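You operate a simulated robot arm through the tools that you are given. There is no shell and no other tool.

You run a simulated robot arm. Do the job below in one go: nothing can be reset, and whatever is moved stays where it is left.

## Task
Pour glaze over a cup as the card by the basin says.
Fine: its number and glaze. Slide both rails to the CUP marks, stand the cup on them rim down and coat it all round from the labelled jug by the basin. Jug back; the cup goes rim down on the wire rack. Set down upright: what you pick out.

The check looks at the end state, three seconds after you hand in, the way a careful person would. Anything else that was tipped, shoved, dropped, spilled or broken makes it a failure.

## Robot
A 6-joint arm with a two-finger parallel gripper, fixed in place. Base frame: the origin is at the foot of the arm, x ahead of it, y to its left, z up; the work surface is at about z = 800. Readings come in mm, rad, newtons and seconds.
With the tool pointing down near the work surface it reaches from about 580 to 940 mm from the base axis. Its first joint turns from -2.601 to 2.601 rad. Payload 3.43 kg.
The TCP is the grasp point between the finger pads, 34 mm short of the fingertips. In the tool frame z runs along the fingers and y along their closing line. The gripper opens to 128 mm. The fingers are 24 mm wide and 12 mm thick; the gripper's body (48 by 130 mm) begins 96 mm behind the TCP.
Orientation is that of the tool frame in the base frame, as a unit quaternion [w, x, y, z]. With the fingers straight down and closing along the base's y, the tool's x points along the base's -x, its y along +y and its z along -z.

## Interface
- The arm moves only by the tool step_arm. Its argument "moves" is a list of rows, each a list of 3 entries, a list of its own where there are three numbers: the shift along the base's x, y, z in mm, then the turn, a rotation vector about the base's x, y, z in rad, then the closure in counts, from 0 (fully open) to 255 (shut). In form: [[[dx, dy, dz], [rx, ry, rz], grip], ...]. A call has 1 to 20 rows; each row shifts and turns the commanded pose from where the row before left it. A row lasts 0.2 s, in which the tool goes at most 50 mm and 0.15 rad; a call with a longer step from one row to the next is refused whole, and so is a gripper value outside its range. Where a pose cannot be reached the arm comes as near as it can. A force on the tool above 40 N (or 10 N above the force at the start of the call, whichever is more), or a blocked arm, ends the call early, and 0.2 s more pass. Each finger travels about 108 mm/s and halts on what it meets, pressing with about 24 N; the grip force reading is that of the motor and also rises with nothing between the fingers. The clock runs only during rows and for 0.2 s after the last one: add rows that do not move to give the fingers time. It gives the time, the measured TCP pose, the force on the tool (base axes), the opening and the grip force at its end, in the units of the frame above (readings bear some noise), with the torque about the TCP (base axes, N m) and any sound that the robot's microphone picked up.
- Cameras (640 x 400 px; columns grow to the right, rows downward): "scene" is fixed at [398.7, -501.9, 1584.3]; the picture's right is [-0.94, -0.35, 0.00], its down [-0.33, 0.87, -0.37] and it looks along [0.13, -0.35, -0.93] (base axes); focal length 234 px, centre (320, 200). "wrist" rides on the gripper at [76, -11, -160] in the tool frame; the picture's right is [0.15, 0.99, 0.00], its down [-0.88, 0.13, -0.46] and it looks along [-0.45, 0.07, 0.89] (tool axes); focal length 234 px, centre (320, 200). There is no depth. A picture from a camera that has moved, and an enlarged one, comes with that camera's place and axes in the base frame and with its lens.
- snapshot(camera): a new picture of that camera. The clock stands still meanwhile.
- raise_lower(by): slides the trunk up (or, below 0, down) by that many mm; the arm rides with it, the base frame stays. It gives what a move gives, with no picture.
- zoom(camera, box): a new picture of the part [left, top, right, bottom] of that camera's present view, enlarged. The clock stands still meanwhile.
- sign_off(): hands the job in; it is judged then, once.

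Places have to be worked out from the pictures, the camera data and where the tool is seen. Open the gripper and draw the arm clear of the work before you hand the job in, unless the task says otherwise.

The tools are called after "Request:" as a command line: name --argument value ..., lists and objects as JSON in quotes. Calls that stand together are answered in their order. step_arm: Moves the arm, as the interface text tells. Its arguments: {"type":"object","properties":{"moves":{"type":"array","items":{"type":"array"}}},"required":["moves"]} The other tools are called the same way: raise_lower (by) slides the trunk up or down; snapshot (camera) takes a picture; zoom (camera, box) takes an enlarged picture of a part of a camera's view; sign_off () hands the job in.

At the start:

```text
clock: 0.0
position: [353.1, -742.1, 1313.2]
orientation: [-0.001, 0.001, 1.0, 0.0]
wrist_force: [-0.4, 0.5, -0.3]
wrist_torque: [0.0, 0.0, 0.02]
finger_gap: 127.7
finger_force: 0.0
trunk travel left (down, up): [-675.0, 35.0]
```

scene: 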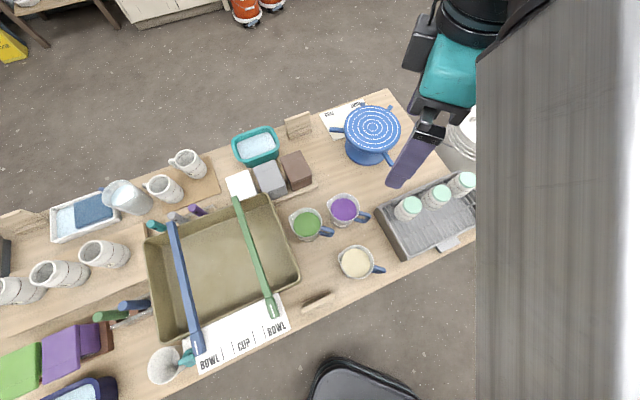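
wrist: 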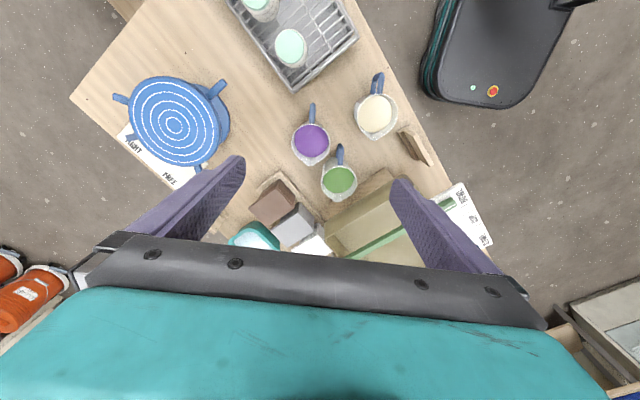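

The pictures show a bench with a basin, two rails, three jugs, cups and a rack. I'll zoom in on the cards, jugs, cups and rails to read the details.

Request:
zoom --camera "scene" --box '[220, 80, 320, 210]'

Request:
zoom --camera "scene" --box '[280, 180, 400, 290]'

Request:
zoom --camera "scene" --box '[140, 280, 300, 390]'

Request:
zoom --camera "scene" --box '[90, 130, 250, 240]'

Request:
zoom --camera "scene" --box '[0, 200, 150, 310]'

Request:
zoom --camera "scene" --box '[310, 80, 480, 270]'

Request:
zoom --camera "scene" --box '[0, 290, 160, 400]'

```text
3.08 times, centred on (270, 145) of scene
camera zoom: at [398.7, -501.9, 1584.3], right [-0.94, -0.35, 0.0], down [-0.33, 0.87, -0.37], along [0.13, -0.35, -0.93], focal length 719 px, centre (474, 369)
```

zoom: 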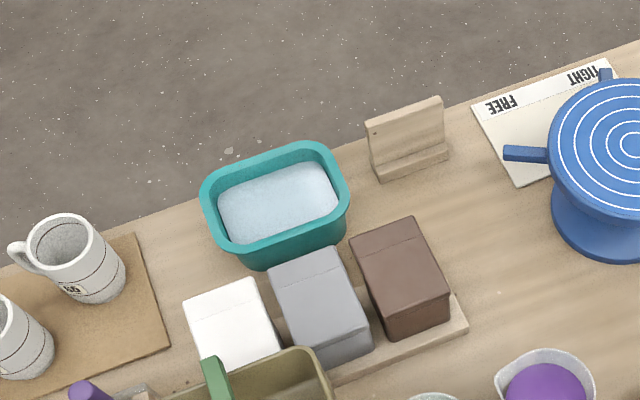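

```text
3.64 times, centred on (340, 235) of scene
camera zoom: at [398.7, -501.9, 1584.3], right [-0.94, -0.35, 0.0], down [-0.33, 0.87, -0.37], along [0.13, -0.35, -0.93], focal length 849 px, centre (247, 73)
```

zoom: 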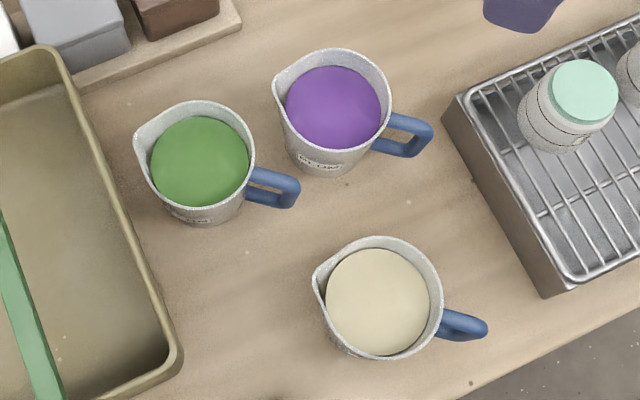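

```text
3.64 times, centred on (220, 335) of scene
camera zoom: at [398.7, -501.9, 1584.3], right [-0.94, -0.35, 0.0], down [-0.33, 0.87, -0.37], along [0.13, -0.35, -0.93], focal length 849 px, centre (684, -291)
```

zoom: 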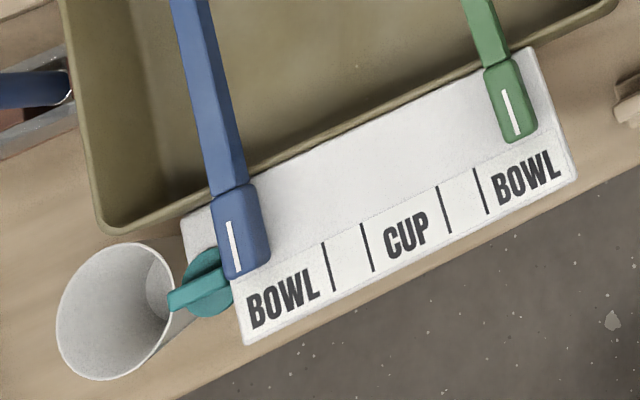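

```text
3.64 times, centred on (170, 185) of scene
camera zoom: at [398.7, -501.9, 1584.3], right [-0.94, -0.35, 0.0], down [-0.33, 0.87, -0.37], along [0.13, -0.35, -0.93], focal length 849 px, centre (866, 254)
```

zoom: 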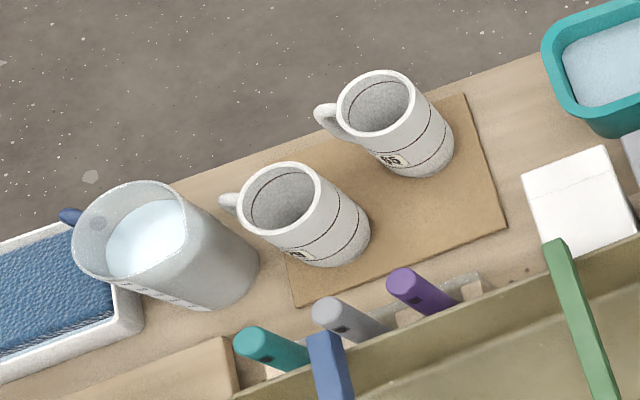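

```text
3.64 times, centred on (75, 255) of scene
camera zoom: at [398.7, -501.9, 1584.3], right [-0.94, -0.35, 0.0], down [-0.33, 0.87, -0.37], along [0.13, -0.35, -0.93], focal length 849 px, centre (1211, 0)
```

zoom: 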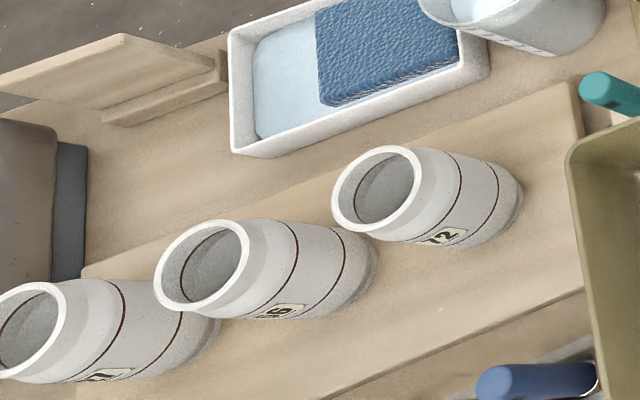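

```text
2.11 times, centred on (395, 175) of scene
camera zoom: at [398.7, -501.9, 1584.3], right [-0.94, -0.35, 0.0], down [-0.33, 0.87, -0.37], along [0.13, -0.35, -0.93], focal length 492 px, centre (162, 253)
```

zoom: 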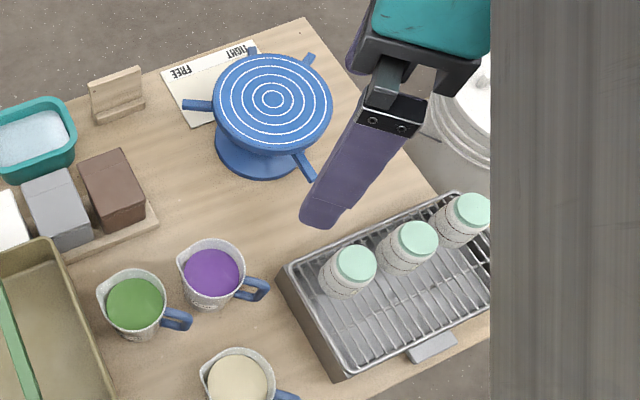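

```text
3.64 times, centred on (80, 345) of scene
camera zoom: at [398.7, -501.9, 1584.3], right [-0.94, -0.35, 0.0], down [-0.33, 0.87, -0.37], along [0.13, -0.35, -0.93], focal length 849 px, centre (1193, -327)
```

zoom: 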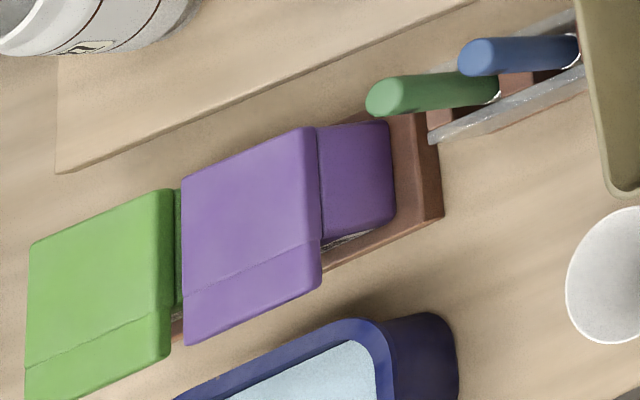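

I need to find the card near the basin; there are wooden stands near (318,302) and (297,125). I'll zoom in on both, from the scene and wrist cameras.

Request:
zoom --camera "wrist" --box '[380, 100, 500, 260]'

Request:
zoom --camera "scene" --box '[280, 270, 360, 330]'

Request:
zoom --camera "wrist" --box '[280, 70, 400, 200]'

Request:
zoom --camera "wrist" --box '[210, 160, 400, 280]'

Request:
zoom --camera "scene" --box '[130, 330, 210, 400]'

```text
2.50 times, centred on (440, 180) of wrist
camera zoom: at [279.0, -754.7, 1474.0], right [-0.15, 0.99, 0.0], down [0.88, 0.13, 0.46], along [0.45, 0.07, -0.89], focal length 585 px, centre (20, 250)
```

zoom: 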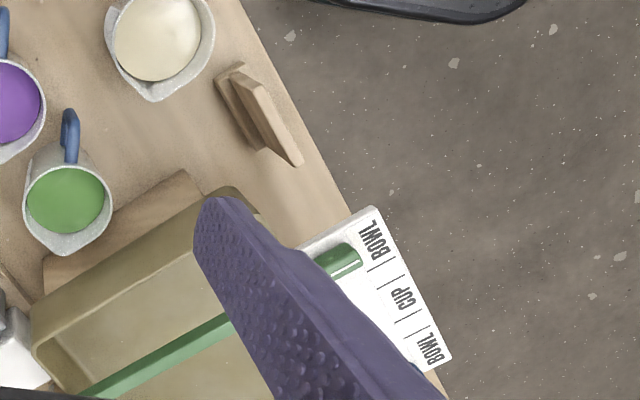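

```text
6.67 times, centred on (320, 300) of scene
camera zoom: at [398.7, -501.9, 1584.3], right [-0.94, -0.35, 0.0], down [-0.33, 0.87, -0.37], along [0.13, -0.35, -0.93], focal length 1557 px, centre (320, -467)
```

zoom: 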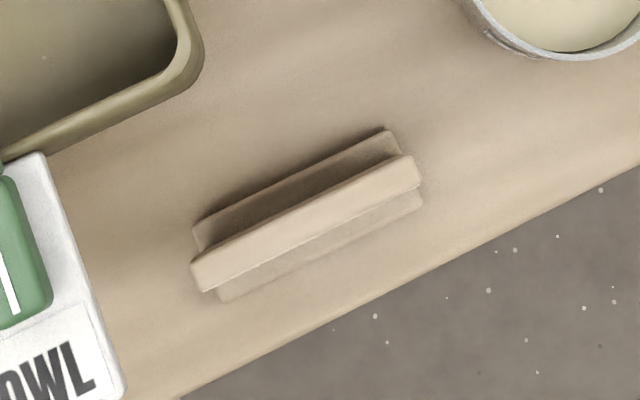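

```text
3.08 times, centred on (340, 135) of wrist
camera zoom: at [279.0, -754.7, 1474.0], right [-0.15, 0.99, 0.0], down [0.88, 0.13, 0.46], along [0.45, 0.07, -0.89], focal length 720 px, centre (258, 400)
```

zoom: 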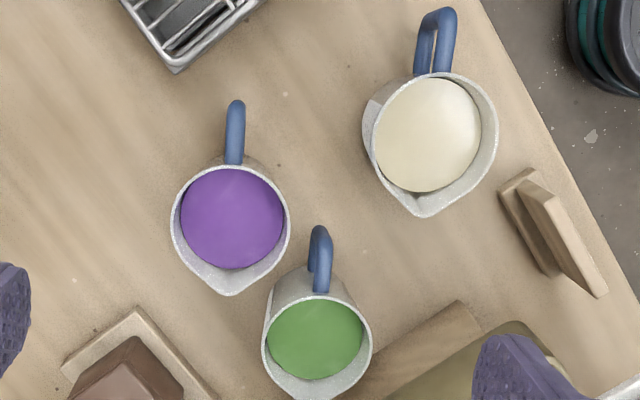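

```text
3.33 times, centred on (305, 220) of wrist
camera zoom: at [279.0, -754.7, 1474.0], right [-0.15, 0.99, 0.0], down [0.88, 0.13, 0.46], along [0.45, 0.07, -0.89], focal length 781 px, centre (370, 133)
```

zoom: 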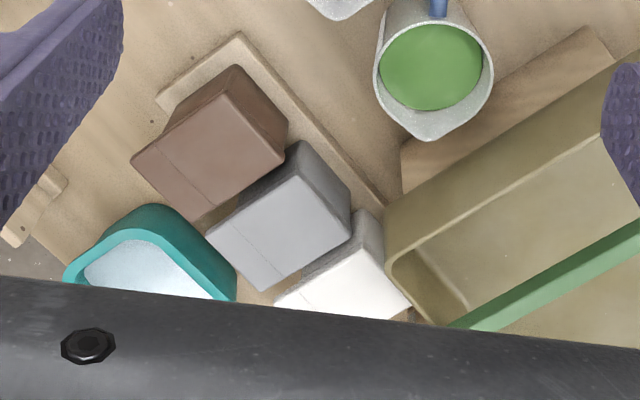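

```text
5.71 times, centred on (170, 365) of scene
camera zoom: at [398.7, -501.9, 1584.3], right [-0.94, -0.35, 0.0], down [-0.33, 0.87, -0.37], along [0.13, -0.35, -0.93], focal length 1335 px, centre (1177, -743)
```

zoom: 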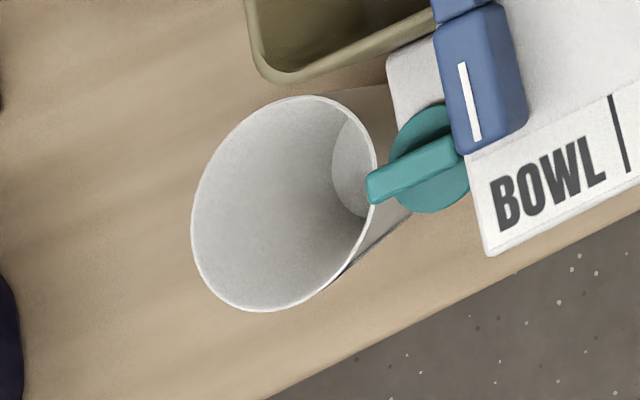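

The stand by the basin's near edge (around x 396, y −476) shows its blank back to both cameras, so its face must look toward the robot. I'll swing the wrist to the robot's side, high above the bench, to read it.

Request:
step_arm --moves '[[[-5, 30, -10], [0, 0, -0.07], 0], [[-5, 30, -10], [0, 0, -0.07], 0], [[-5, 30, -10], [0, 0, -0.07], 0], [[-5, 30, -10], [0, 0, -0.07], 0], [[-5, 30, -10], [0, 0, -0.07], 0], [[-5, 30, -10], [0, 0, -0.07], 0], [[-5, 30, -10], [0, 0, -0.07], 0], [[-5, 30, -10], [0, 0, -0.07], 0], [[-5, 30, -10], [0, 0, -0.07], 0], [[-5, 30, -10], [0, 0, -0.07], 0], [[-5, 30, -10], [0, 0, -0.07], 0], [[-5, 30, -10], [0, 0, -0.06], 0]]'

```text
clock: 2.0
position: [311.3, -478.1, 1213.0]
orientation: [0.002, 0.3, 0.954, -0.005]
wrist_force: [-9.4, -15.3, 2.2]
wrist_torque: [2.82, -1.32, 1.54]
finger_gap: 128.2
finger_force: 0.0
out of reach, approached as far as the arm can: row 7, 8, 9, 10
trunk travel left (down, up): [-675.0, 35.0]
stopped in row 10: the force on the tool passed its limit at 93 N (the readings are from after the stop); the commanded pose is now the measured one
```

The call stopped on a force limit at about (311,−478,1213), so I'll look at what the arm met before moving again.

Request:
snapshot --camera "scene"

Request:
snapshot --camera "wrist"

```text
taken
```

scene: 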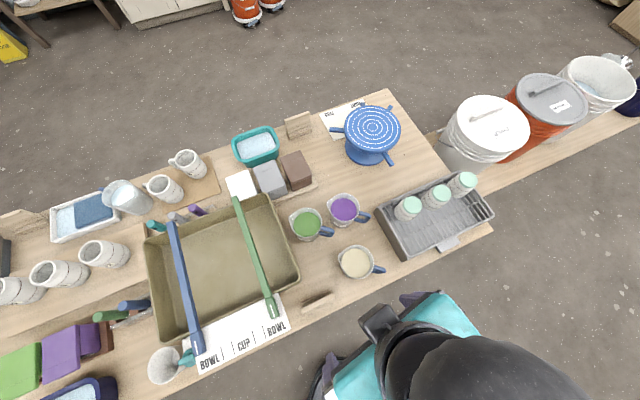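

```text
taken
camera wrist: at [242.2, -442.5, 1373.0], right [0.45, 0.9, -0.01], down [0.8, -0.39, 0.46], along [0.41, -0.21, -0.89], focal length 234 px, centre (320, 200)
```

wrist: 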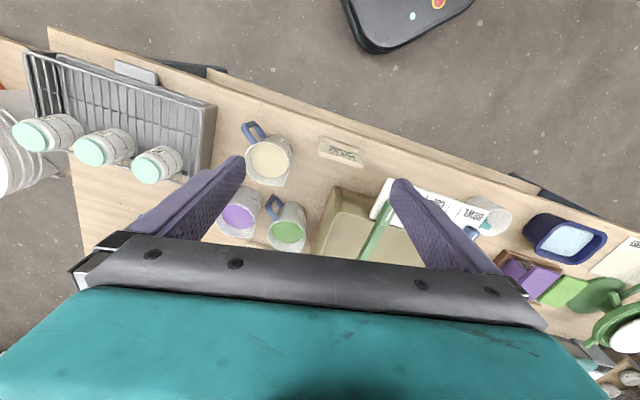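

From here the wrist camera sees the card's face at about (342,152). I'll zoom in on it and on the other parts now in view.

Request:
zoom --camera "wrist" --box '[312, 130, 372, 172]'

Request:
zoom --camera "wrist" --box '[210, 110, 320, 260]'

Request:
zoom --camera "wrist" --box '[400, 170, 520, 250]'

Request:
zoom --camera "wrist" --box '[500, 200, 640, 380]'

Request:
zoom --camera "wrist" --box '[0, 30, 230, 220]'

```text
9.52 times, centred on (342, 151) of wrist
camera zoom: at [242.2, -442.5, 1373.0], right [0.45, 0.9, -0.01], down [0.8, -0.39, 0.46], along [0.41, -0.21, -0.89], focal length 2230 px, centre (110, 667)
```

zoom: 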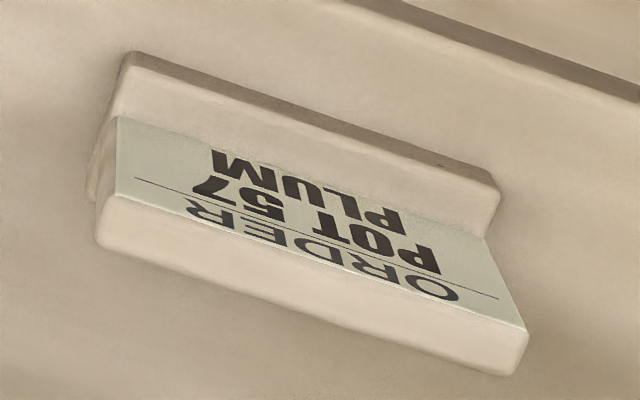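

```text
2.67 times, centred on (265, 185) of wrist
camera zoom: at [242.2, -442.5, 1373.0], right [0.45, 0.9, -0.01], down [0.8, -0.39, 0.46], along [0.41, -0.21, -0.89], focal length 624 px, centre (467, 240)
```

zoom: 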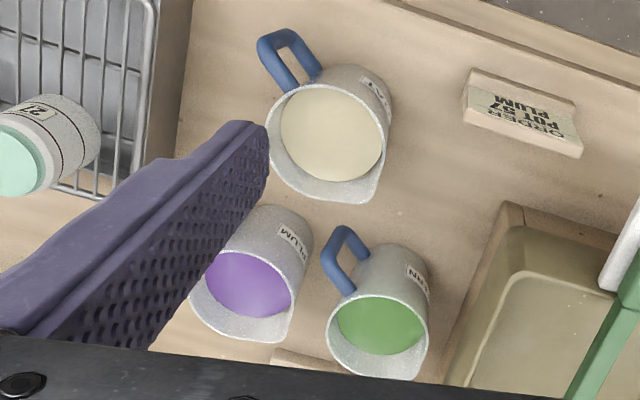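

```text
5.00 times, centred on (460, 210) of wrist
camera zoom: at [242.2, -442.5, 1373.0], right [0.45, 0.9, -0.01], down [0.8, -0.39, 0.46], along [0.41, -0.21, -0.89], focal length 1171 px, centre (-380, 150)
```

zoom: 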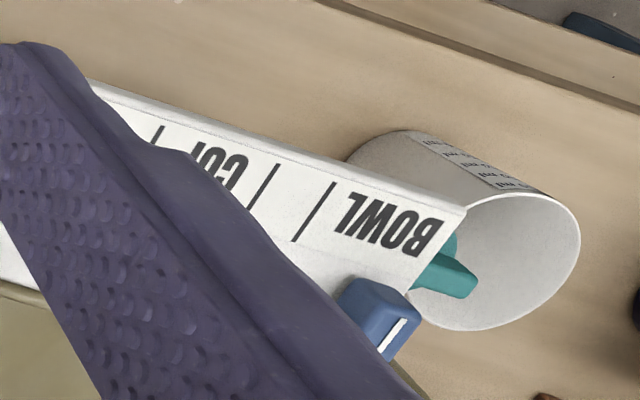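

```text
2.22 times, centred on (570, 290) of wrist
camera zoom: at [242.2, -442.5, 1373.0], right [0.45, 0.9, -0.01], down [0.8, -0.39, 0.46], along [0.41, -0.21, -0.89], focal length 520 px, centre (-236, 0)
```

zoom: 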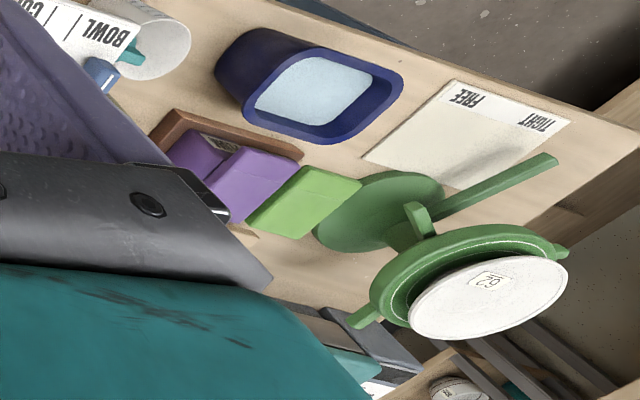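

```text
2.11 times, centred on (115, 125) of wrist
camera zoom: at [242.2, -442.5, 1373.0], right [0.45, 0.9, -0.01], down [0.8, -0.39, 0.46], along [0.41, -0.21, -0.89], focal length 493 px, centre (752, 358)
```

zoom: 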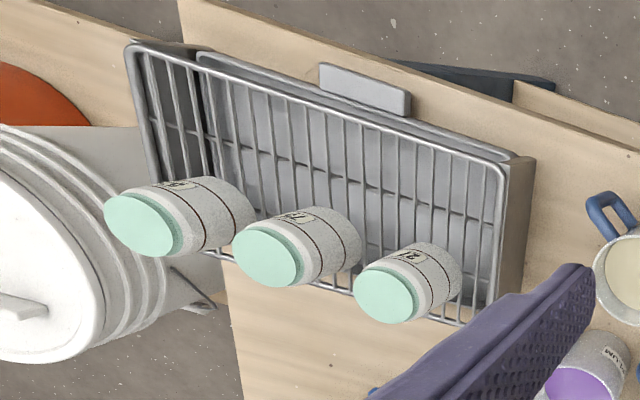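

The card reads "ORDER – POT 57 – PLUM". Next I need to find pot 57, so I'll zoom tightly on the tags of all the pots and on the jug labels.

Request:
zoom --camera "scene" --box '[140, 145, 215, 210]'

Request:
zoom --camera "scene" --box '[0, 235, 75, 310]'

Request:
zoom --camera "scene" --box '[70, 230, 135, 275]'

Request:
zoom --camera "wrist" --box '[10, 100, 190, 200]'

Request:
zoom --camera "wrist" --box '[220, 180, 320, 250]'

Request:
zoom --camera "wrist" --box '[560, 270, 640, 400]'

Request:
zoom --camera "scene" --box '[380, 160, 500, 260]'

```text
6.15 times, centred on (178, 178) of scene
camera zoom: at [398.7, -501.9, 1584.3], right [-0.94, -0.35, 0.0], down [-0.33, 0.87, -0.37], along [0.13, -0.35, -0.93], focal length 1438 px, centre (1197, 338)
```

zoom: 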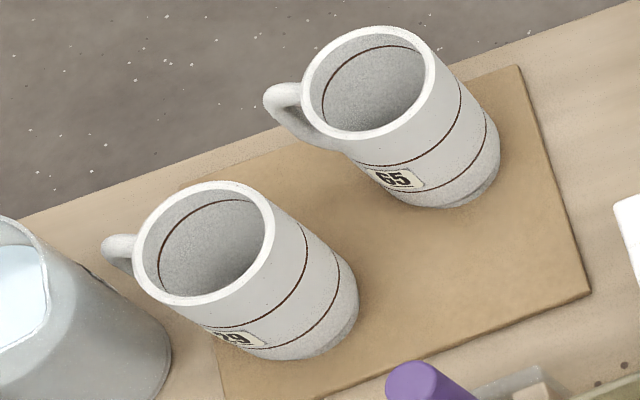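

```text
5.33 times, centred on (38, 272) of scene
camera zoom: at [398.7, -501.9, 1584.3], right [-0.94, -0.35, 0.0], down [-0.33, 0.87, -0.37], along [0.13, -0.35, -0.93], focal length 1246 px, centre (1827, -187)
```

zoom: 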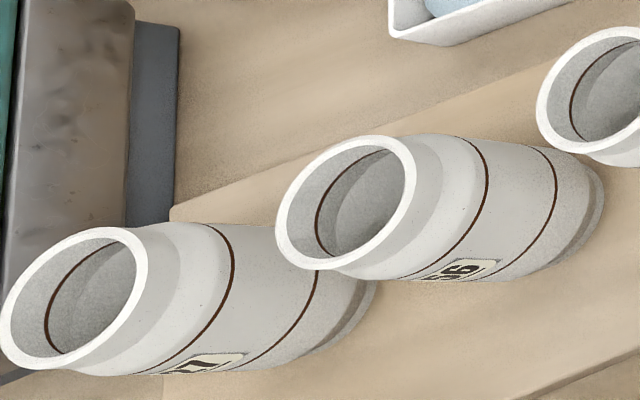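

```text
8.89 times, centred on (102, 252) of scene
camera zoom: at [398.7, -501.9, 1584.3], right [-0.94, -0.35, 0.0], down [-0.33, 0.87, -0.37], along [0.13, -0.35, -0.93], focal length 2076 px, centre (2253, -267)
```

zoom: 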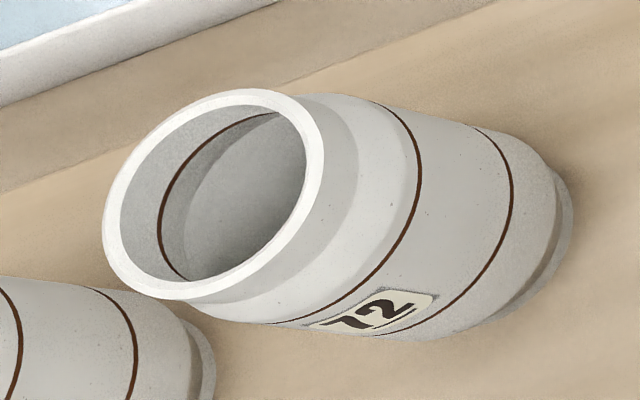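

```text
3.56 times, centred on (100, 150) of wrist
camera zoom: at [242.2, -442.5, 1373.0], right [0.45, 0.9, -0.01], down [0.8, -0.39, 0.46], along [0.41, -0.21, -0.89], focal length 833 px, centre (1102, 378)
```

zoom: 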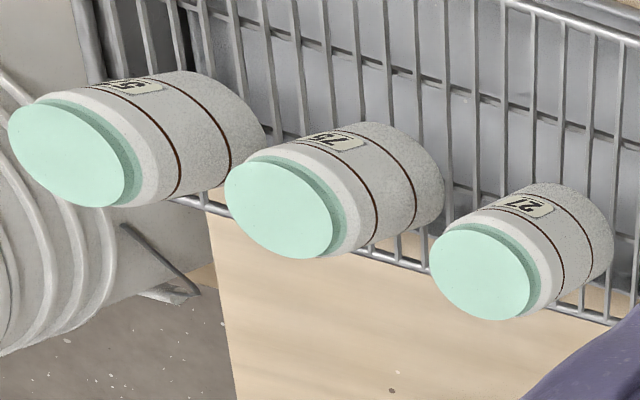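

```text
5.71 times, centred on (270, 215) of wrist
camera zoom: at [242.2, -442.5, 1373.0], right [0.45, 0.9, -0.01], down [0.8, -0.39, 0.46], along [0.41, -0.21, -0.89], focal length 1338 px, centre (606, 114)
```

zoom: 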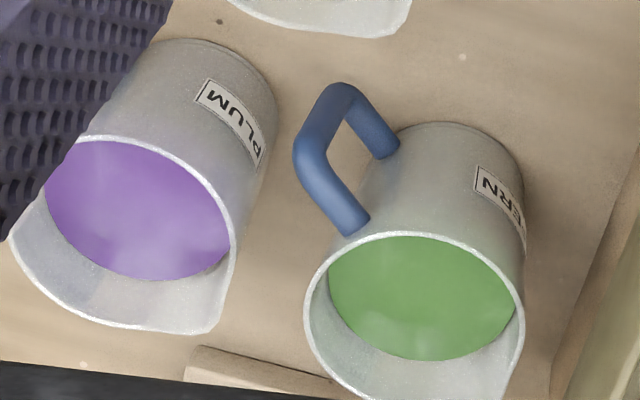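

```text
3.08 times, centred on (600, 335) of wrist
camera zoom: at [242.2, -442.5, 1373.0], right [0.45, 0.9, -0.01], down [0.8, -0.39, 0.46], along [0.41, -0.21, -0.89], focal length 720 px, centre (-542, -215)
```

zoom: 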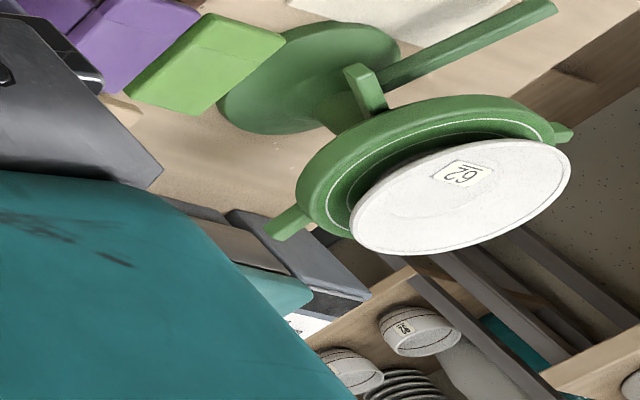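

```text
4.00 times, centred on (440, 210) of scene
camera zoom: at [398.7, -501.9, 1584.3], right [-0.94, -0.35, 0.0], down [-0.33, 0.87, -0.37], along [0.13, -0.35, -0.93], focal length 934 px, centre (-160, 160)
```

zoom: 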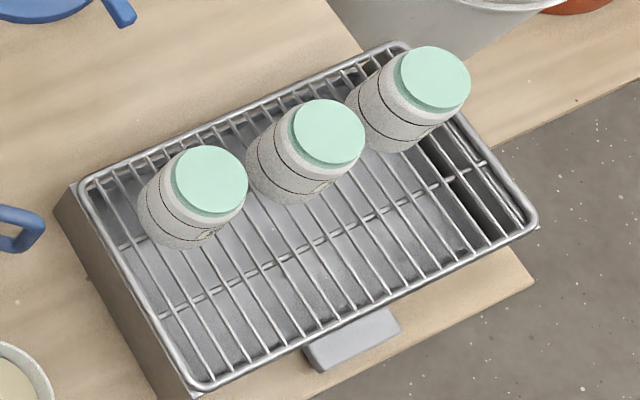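

Mugs on the brown board are 65 and 29; the three handle-less pots at left show 12, ?6 and something ending in 7. The purple jug is labelled PLUM. I'll back the arm out of the cramped posture, then swing toward those pots to read their tags.

Request:
step_arm --moves '[[[25, -25, 0], [0, 0, 0], 0], [[30, -25, 0], [0, 0, 0], 0], [[40, -10, 0], [0, 0, 0.05], 0], [[45, 0, 0], [0, 0, 0.06], 0], [[45, 10, 0], [0, 0, 0.06], 0], [[45, 20, 0], [0, 0, 0.06], 0], [[40, 25, 0], [0, 0, 0.06], 0], [[40, 28, 0], [0, 0, 0.06], 0]]'

```text
clock: 2.5
position: [332.5, -502.1, 1213.1]
orientation: [0.001, 0.297, 0.955, -0.005]
wrist_force: [-0.8, -6.0, -2.6]
wrist_torque: [0.96, -0.32, 0.51]
finger_gap: 127.8
finger_force: 0.1
trunk travel left (down, up): [-675.0, 35.0]
stopped in row 2: the force on the tool passed its limit at 44 N (the readings are from after the stop); the commanded pose is now the measured one
```

The contact force is easing as I back out; the push on the tool is toward −y, so I continue that way slowly.

Request:
step_arm --moves '[[[5, -15, 0], [0, 0, 0], 0], [[5, -15, 0], [0, 0, 0], 0], [[5, -15, 0], [0, 0, 0], 0]]'

```text
clock: 3.3
position: [348.5, -545.6, 1213.1]
orientation: [0.0, 0.298, 0.955, -0.005]
wrist_force: [-0.4, -0.4, 0.0]
wrist_torque: [0.0, 0.0, -0.02]
finger_gap: 128.1
finger_force: 0.1
trunk travel left (down, up): [-675.0, 35.0]
```

The arm is free again. I'll now swing outward, keeping a larger radius, toward a viewpoint on the pots.

Request:
step_arm --moves '[[[40, -5, 0], [0, 0, 0], 0], [[40, 15, 0], [0, 0, 0], 0], [[40, 20, -5], [0, 0, 0.05], 0], [[40, 25, -10], [0, 0, 0.06], 0], [[40, 25, -10], [0, 0, 0.06], 0], [[40, 28, -15], [0, 0, 0.06], 0], [[40, 28, -15], [0, 0, 0.06], 0], [[40, 28, -15], [0, 0, 0.06], 0], [[40, 28, -15], [-0.015, -0.055, 0], 0], [[40, 28, -15], [-0.015, -0.055, 0], 0], [[40, 28, -15], [-0.015, -0.055, 0], 0], [[38, 28, -15], [-0.015, -0.055, 0], 0], [[38, 28, -10], [-0.015, -0.055, 0], 0], [[0, 0, 0], [-0.02, -0.08, 0], 0], [[0, 0, 0], [-0.02, -0.08, 0], 0]]'

Request:
snapshot --camera "wrist"

Request:
snapshot --camera "scene"

```text
refused: row 6 steps farther than a row can; nothing moved
```

```text
taken
camera wrist: at [281.3, -511.2, 1372.9], right [0.44, 0.9, -0.01], down [0.8, -0.39, 0.46], along [0.41, -0.21, -0.89], focal length 234 px, centre (320, 200)
```

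wrist: 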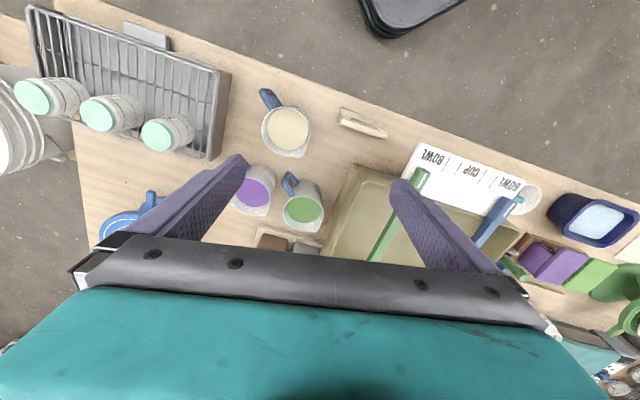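

```text
taken
```

scene: 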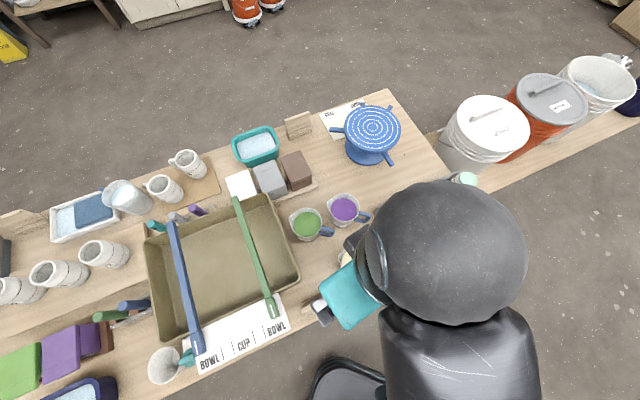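

One row was just over 50 mm; I'll shorten the steps and repeat the swing.

Request:
step_arm --moves '[[[40, -5, 0], [0, 0, 0], 0], [[40, 15, 0], [0, 0, 0], 0], [[40, 20, -5], [0, 0, 0.05], 0], [[40, 25, -8], [0, 0, 0.06], 0], [[40, 25, -8], [0, 0, 0.06], 0], [[37, 26, -14], [0, 0, 0.06], 0], [[37, 26, -14], [0, 0, 0.06], 0], [[37, 26, -14], [0, 0, 0.06], 0], [[37, 26, -14], [-0.015, -0.055, 0], 0], [[37, 26, -14], [-0.015, -0.055, 0], 0], [[37, 26, -14], [-0.015, -0.055, 0], 0], [[37, 26, -14], [-0.015, -0.055, 0], 0], [[37, 26, -14], [-0.015, -0.055, 0], 0], [[20, 10, 0], [-0.02, -0.08, 0], 0], [[0, 0, 0], [-0.02, -0.08, 0], 0]]'

Request:
snapshot --camera "wrist"

Request:
snapshot --camera "scene"

```text
clock: 3.7
position: [387.9, -550.0, 1213.3]
orientation: [-0.001, 0.291, 0.957, -0.007]
wrist_force: [-3.5, -12.5, -3.3]
wrist_torque: [1.96, -0.66, 1.03]
finger_gap: 127.7
finger_force: 0.1
trunk travel left (down, up): [-675.0, 35.0]
stopped in row 2: the force on the tool passed its limit at 64 N (the readings are from after the stop); the commanded pose is now the measured one
```

```text
taken
camera wrist: at [321.3, -516.5, 1373.5], right [0.43, 0.9, -0.01], down [0.81, -0.38, 0.46], along [0.41, -0.21, -0.89], focal length 234 px, centre (320, 200)
```

wrist: 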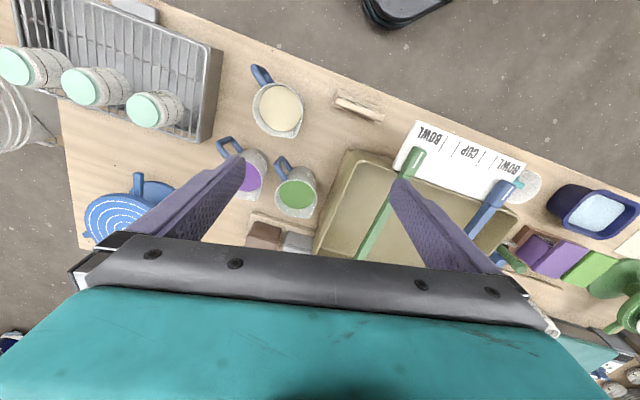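

```text
taken
```

scene: 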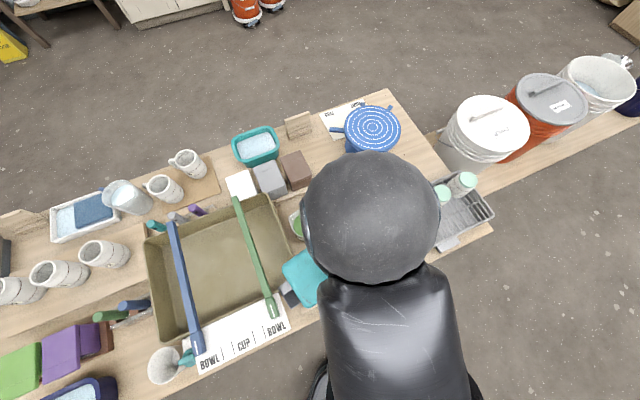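

The push comes from the camera bracket touching the arm's own forearm, which is level with it at this height; going lower should open that angle. I'll back off in −y and go down a bit before swinging outward.

Request:
step_arm --moves '[[[0, -18, 0], [0, 0, 0], 0], [[5, -20, -5], [0, 0, 0], 0], [[10, -25, -20], [0, 0, 0], 0], [[10, -20, -30], [0, 0, 0], 0], [[15, 0, -35], [0, 0, 0], 0], [[15, 0, -35], [0, 0, 0], 0]]'

```text
clock: 5.1
position: [444.5, -634.7, 1086.2]
orientation: [-0.001, 0.291, 0.957, -0.006]
wrist_force: [0.3, 0.2, 0.6]
wrist_torque: [0.01, 0.0, 0.03]
finger_gap: 128.0
finger_force: 0.0
trunk travel left (down, up): [-675.0, 35.0]
```

Clear now. I'll sweep across above the bench at z≈1080 toward the pots.

Request:
step_arm --moves '[[[35, 28, 0], [0, 0, 0], 0], [[35, 28, 0], [0, 0, 0], 0], [[35, 28, 0], [0, 0, 0], 0], [[35, 28, 0], [0, 0, 0.05], 0], [[35, 28, 0], [0, 0, 0.06], 0], [[35, 28, 0], [0, 0, 0.06], 0], [[35, 28, 0], [0, 0, 0.06], 0], [[30, 30, 0], [0, 0, 0.06], 0], [[30, 33, 0], [0, 0, 0.06], 0], [[30, 33, 0], [0, 0, 0], 0], [[25, 33, 0], [0, 0, 0], 0]]'

Request:
snapshot --camera "wrist"

Request:
snapshot --camera "scene"

```text
clock: 7.5
position: [804.6, -307.2, 1086.3]
orientation: [0.0, 0.12, 0.993, -0.008]
wrist_force: [-0.4, -0.4, 0.5]
wrist_torque: [-0.03, 0.0, 0.02]
finger_gap: 127.9
finger_force: 0.0
trunk travel left (down, up): [-675.0, 35.0]
```

```text
taken
camera wrist: at [729.4, -298.7, 1246.9], right [0.09, 1.0, -0.01], down [0.89, -0.08, 0.46], along [0.45, -0.06, -0.89], focal length 234 px, centre (320, 200)
```

wrist: 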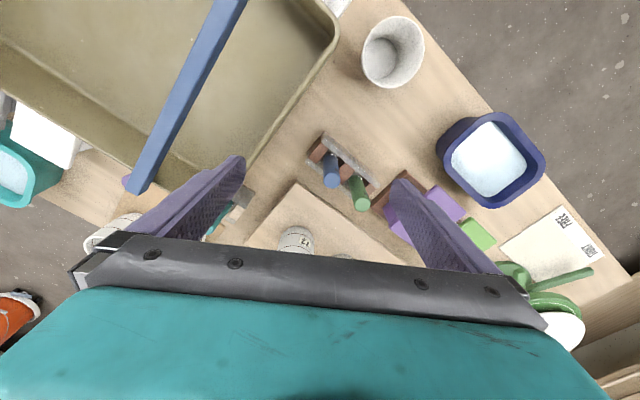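

```text
taken
```

scene: 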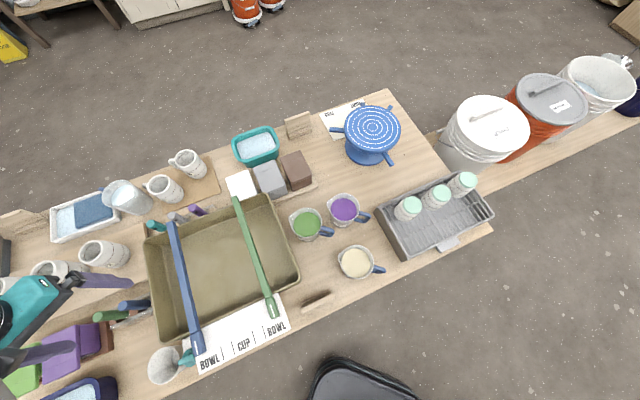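

The pots sit just under the gripper body in this view. I'll tilt the tool outward so the camera looks more horizontally at their tags.

Request:
step_arm --moves '[[[-10, 3, 0], [-0.031, -0.126, 0], 0], [[-10, 3, 0], [-0.031, -0.126, 0], 0], [[-10, 3, 0], [-0.031, -0.126, 0], 0], [[-10, 3, 0], [-0.031, -0.126, 0], 0]]'

Request:
snapshot --camera "wrist"

```text
clock: 8.5
position: [764.7, -295.3, 1087.8]
orientation: [0.256, 0.119, 0.959, -0.038]
wrist_force: [0.0, 0.0, 0.1]
wrist_torque: [-0.02, 0.04, -0.01]
finger_gap: 128.0
finger_force: 0.1
trunk travel left (down, up): [-675.0, 35.0]
```

```text
taken
camera wrist: at [622.1, -270.9, 1189.1], right [0.12, 0.99, -0.08], down [0.55, 0.0, 0.83], along [0.82, -0.15, -0.55], focal length 234 px, centre (320, 200)
```

wrist: 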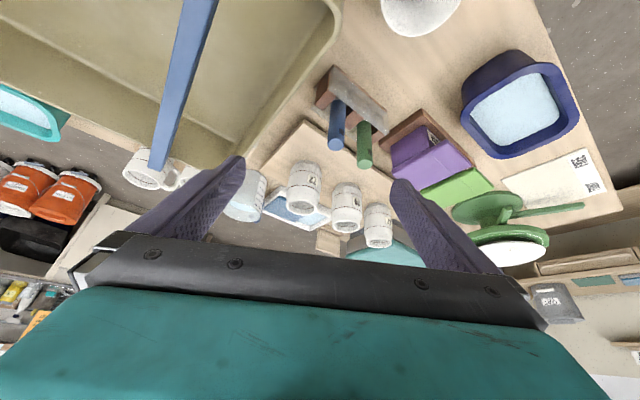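

The three pots are now in view (upside-down picture). I'll zoom on their tags and the surroundings.

Request:
zoom --camera "wrist" --box '[275, 150, 400, 255]'

Request:
zoom --camera "wrist" --box '[110, 140, 290, 230]'

Request:
zoom --camera "wrist" --box '[380, 90, 640, 260]'

Request:
zoom --camera "wrist" --box '[520, 230, 640, 400]'

Request:
zoom --camera "wrist" --box '[300, 60, 420, 170]'

```text
3.81 times, centred on (338, 202) of wrist
camera zoom: at [622.1, -270.9, 1189.1], right [0.12, 0.99, -0.08], down [0.55, 0.0, 0.83], along [0.82, -0.15, -0.55], focal length 892 px, centre (253, 190)
```

zoom: 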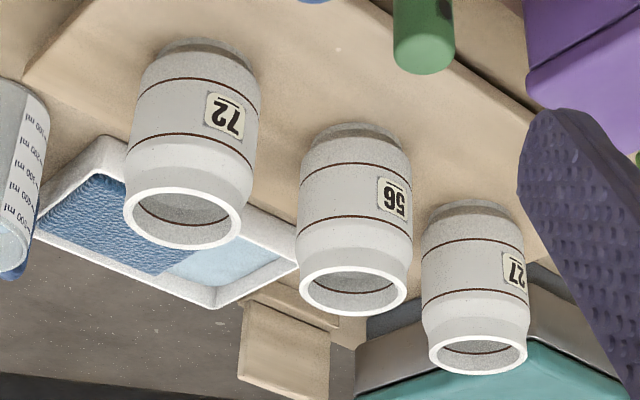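

```text
3.56 times, centred on (200, 185) of wrist
camera zoom: at [622.1, -270.9, 1189.1], right [0.12, 0.99, -0.08], down [0.55, 0.0, 0.83], along [0.82, -0.15, -0.55], focal length 833 px, centre (747, 253)
```

zoom: 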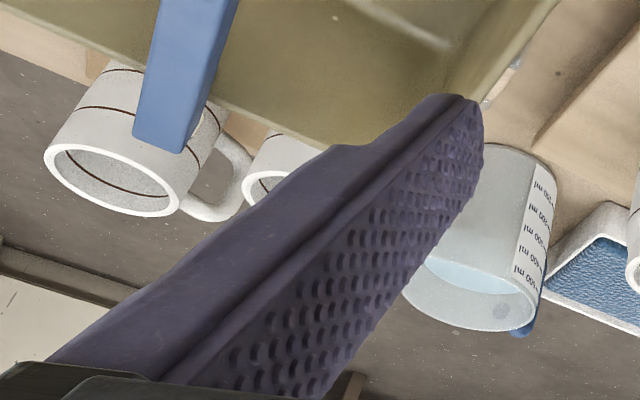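

```text
2.35 times, centred on (510, 175) of wrist
camera zoom: at [622.1, -270.9, 1189.1], right [0.12, 0.99, -0.08], down [0.55, 0.0, 0.83], along [0.82, -0.15, -0.55], focal length 551 px, centre (-127, 259)
```

zoom: 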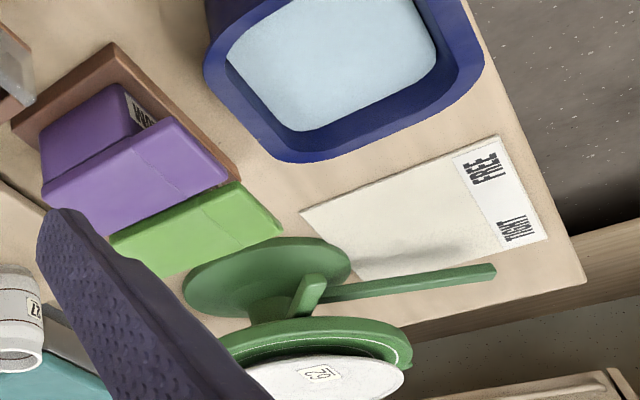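

```text
2.35 times, centred on (580, 315) of wrist
camera zoom: at [622.1, -270.9, 1189.1], right [0.12, 0.99, -0.08], down [0.55, 0.0, 0.83], along [0.82, -0.15, -0.55], focal length 551 px, centre (-292, -71)
```

zoom: 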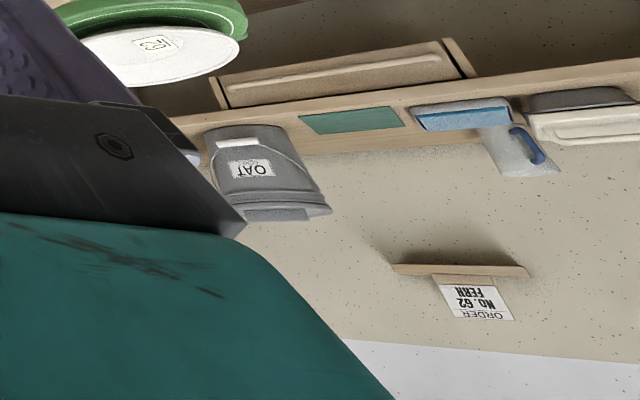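

```text
3.64 times, centred on (360, 115) of wrist
camera zoom: at [622.1, -270.9, 1189.1], right [0.12, 0.99, -0.08], down [0.55, 0.0, 0.83], along [0.82, -0.15, -0.55], focal length 852 px, centre (174, 509)
```

zoom: 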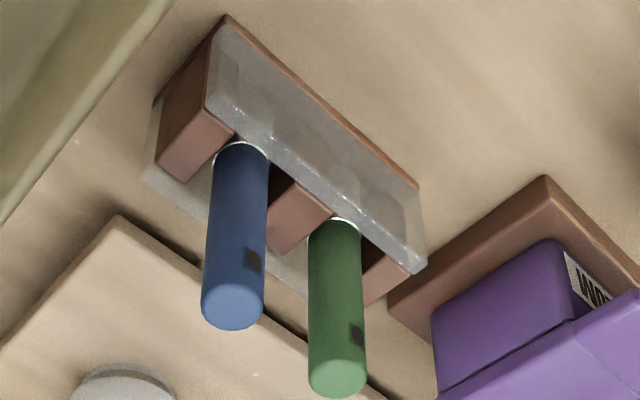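

The tags look like 72, 56 and ?7. I'll zoom in tighter on each to be certain which one is 57.

Request:
zoom --camera "wrist" --box '[365, 205, 395, 235]'

Request:
zoom --camera "wrist" --box '[322, 185, 367, 220]'

Request:
zoom --camera "wrist" --box '[300, 165, 325, 190]'

Request:
zoom --camera "scene" --box '[380, 170, 480, 230]'

```text
13.33 times, centred on (380, 220) of wrist
camera zoom: at [622.1, -270.9, 1189.1], right [0.12, 0.99, -0.08], down [0.55, 0.0, 0.83], along [0.82, -0.15, -0.55], focal length 3122 px, centre (-480, -67)
```

zoom: 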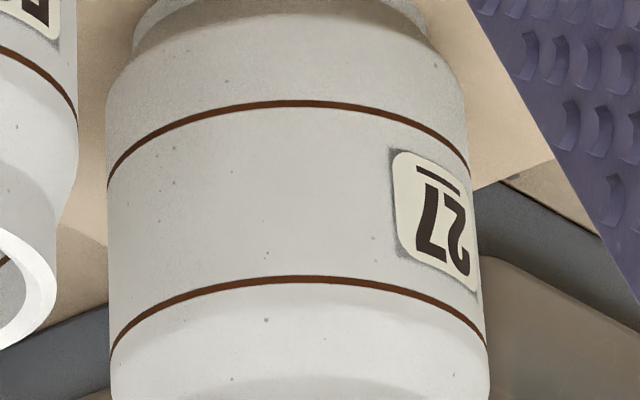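

```text
11.43 times, centred on (344, 202) of wrist
camera zoom: at [622.1, -270.9, 1189.1], right [0.12, 0.99, -0.08], down [0.55, 0.0, 0.83], along [0.82, -0.15, -0.55], focal length 2676 px, centre (40, 171)
```

zoom: 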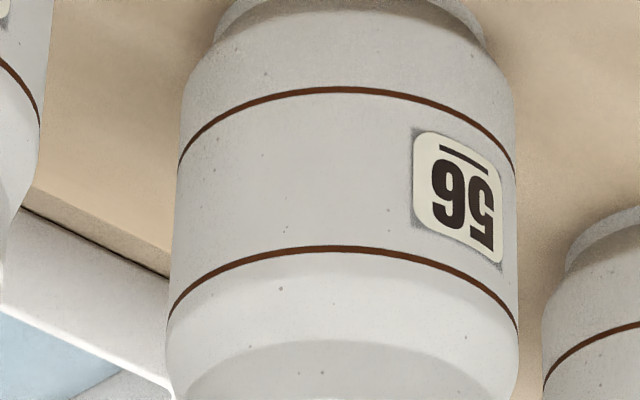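

```text
16.00 times, centred on (312, 178) of wrist
camera zoom: at [622.1, -270.9, 1189.1], right [0.12, 0.99, -0.08], down [0.55, 0.0, 0.83], along [0.82, -0.15, -0.55], focal length 3747 px, centre (440, 560)
```

zoom: 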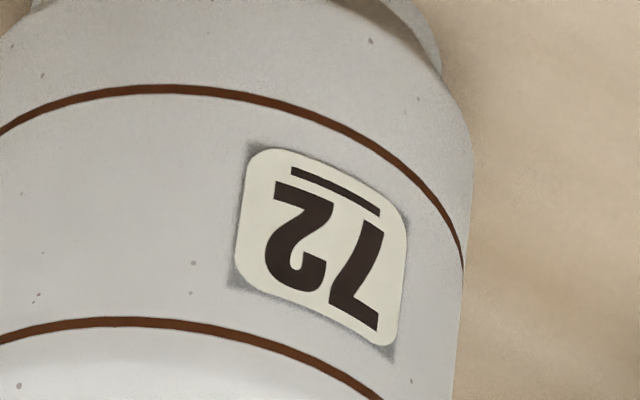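

```text
6.40 times, centred on (430, 200) of scene
camera zoom: at [398.7, -501.9, 1584.3], right [-0.94, -0.35, 0.0], down [-0.33, 0.87, -0.37], along [0.13, -0.35, -0.93], focal length 1495 px, centre (-384, 200)
```

zoom: 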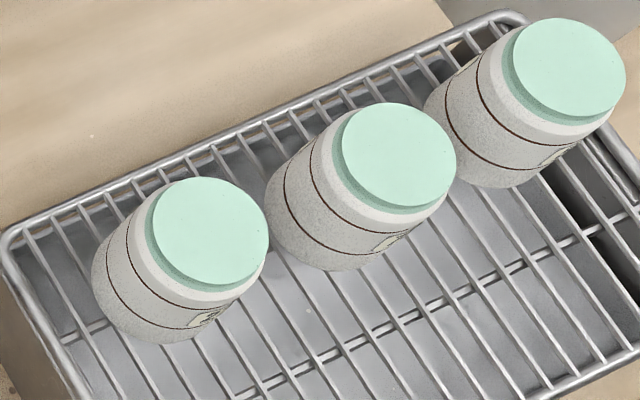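

Rotated properly, those tags read 72, 56 and 27, so none is 57. The pots on the rack also have tags, so I'll swing over to look at them from the robot side.

Request:
step_arm --moves '[[[-27, -34, 0], [0, 0, -0.042], 0], [[-27, -34, 0], [0, 0, -0.042], 0], [[-27, -34, 0], [0, 0, -0.042], 0], [[-27, -34, 0], [0, 0, -0.042], 0], [[-27, -34, 0], [0, 0, -0.042], 0], [[-27, -34, 0], [0, 0, -0.042], 0], [[-27, -34, 0], [0, 0, -0.042], 0], [[-27, -34, 0], [0, 0, -0.042], 0], [[-27, -34, 0], [0, 0, -0.042], 0], [[-39, -17, 0], [0, 0, -0.042], 0], [[-39, -17, 0], [0, 0, -0.042], 0], [[-39, -17, 0], [0, 0, -0.042], 0], [[-39, -17, 0], [0, 0, -0.042], 0], [[-39, -17, 0], [0, 0, -0.042], 0], [[-39, -17, 0], [0, 0, -0.042], 0], [[-39, -17, 0], [0, 0, -0.042], 0], [[-39, -17, 0], [0, 0, -0.042], 0]]'

Request:
snapshot --camera "wrist"

Request:
snapshot --camera "scene"

```text
clock: 12.1
position: [208.8, -737.5, 1087.3]
orientation: [0.225, 0.446, 0.857, -0.125]
wrist_force: [0.0, -0.1, -1.2]
wrist_torque: [0.04, -0.03, 0.0]
finger_gap: 128.3
finger_force: 0.0
trunk travel left (down, up): [-675.0, 35.0]
```

```text
taken
camera wrist: at [117.6, -625.2, 1189.5], right [0.74, 0.67, -0.08], down [0.42, -0.36, 0.83], along [0.53, -0.65, -0.55], focal length 234 px, centre (320, 200)
```

wrist: 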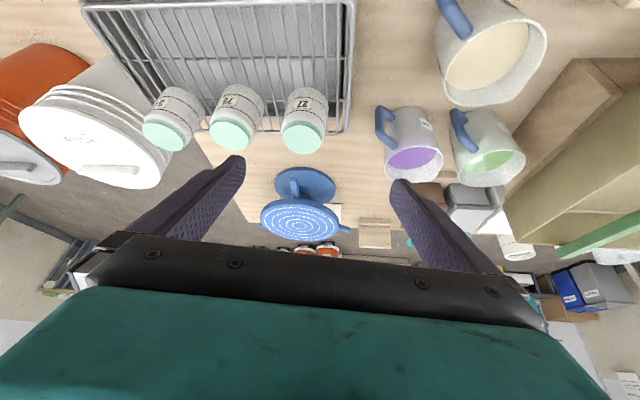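

```text
taken
```

scene: 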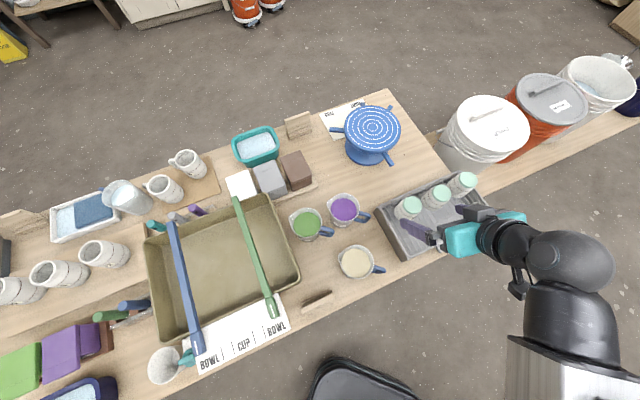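

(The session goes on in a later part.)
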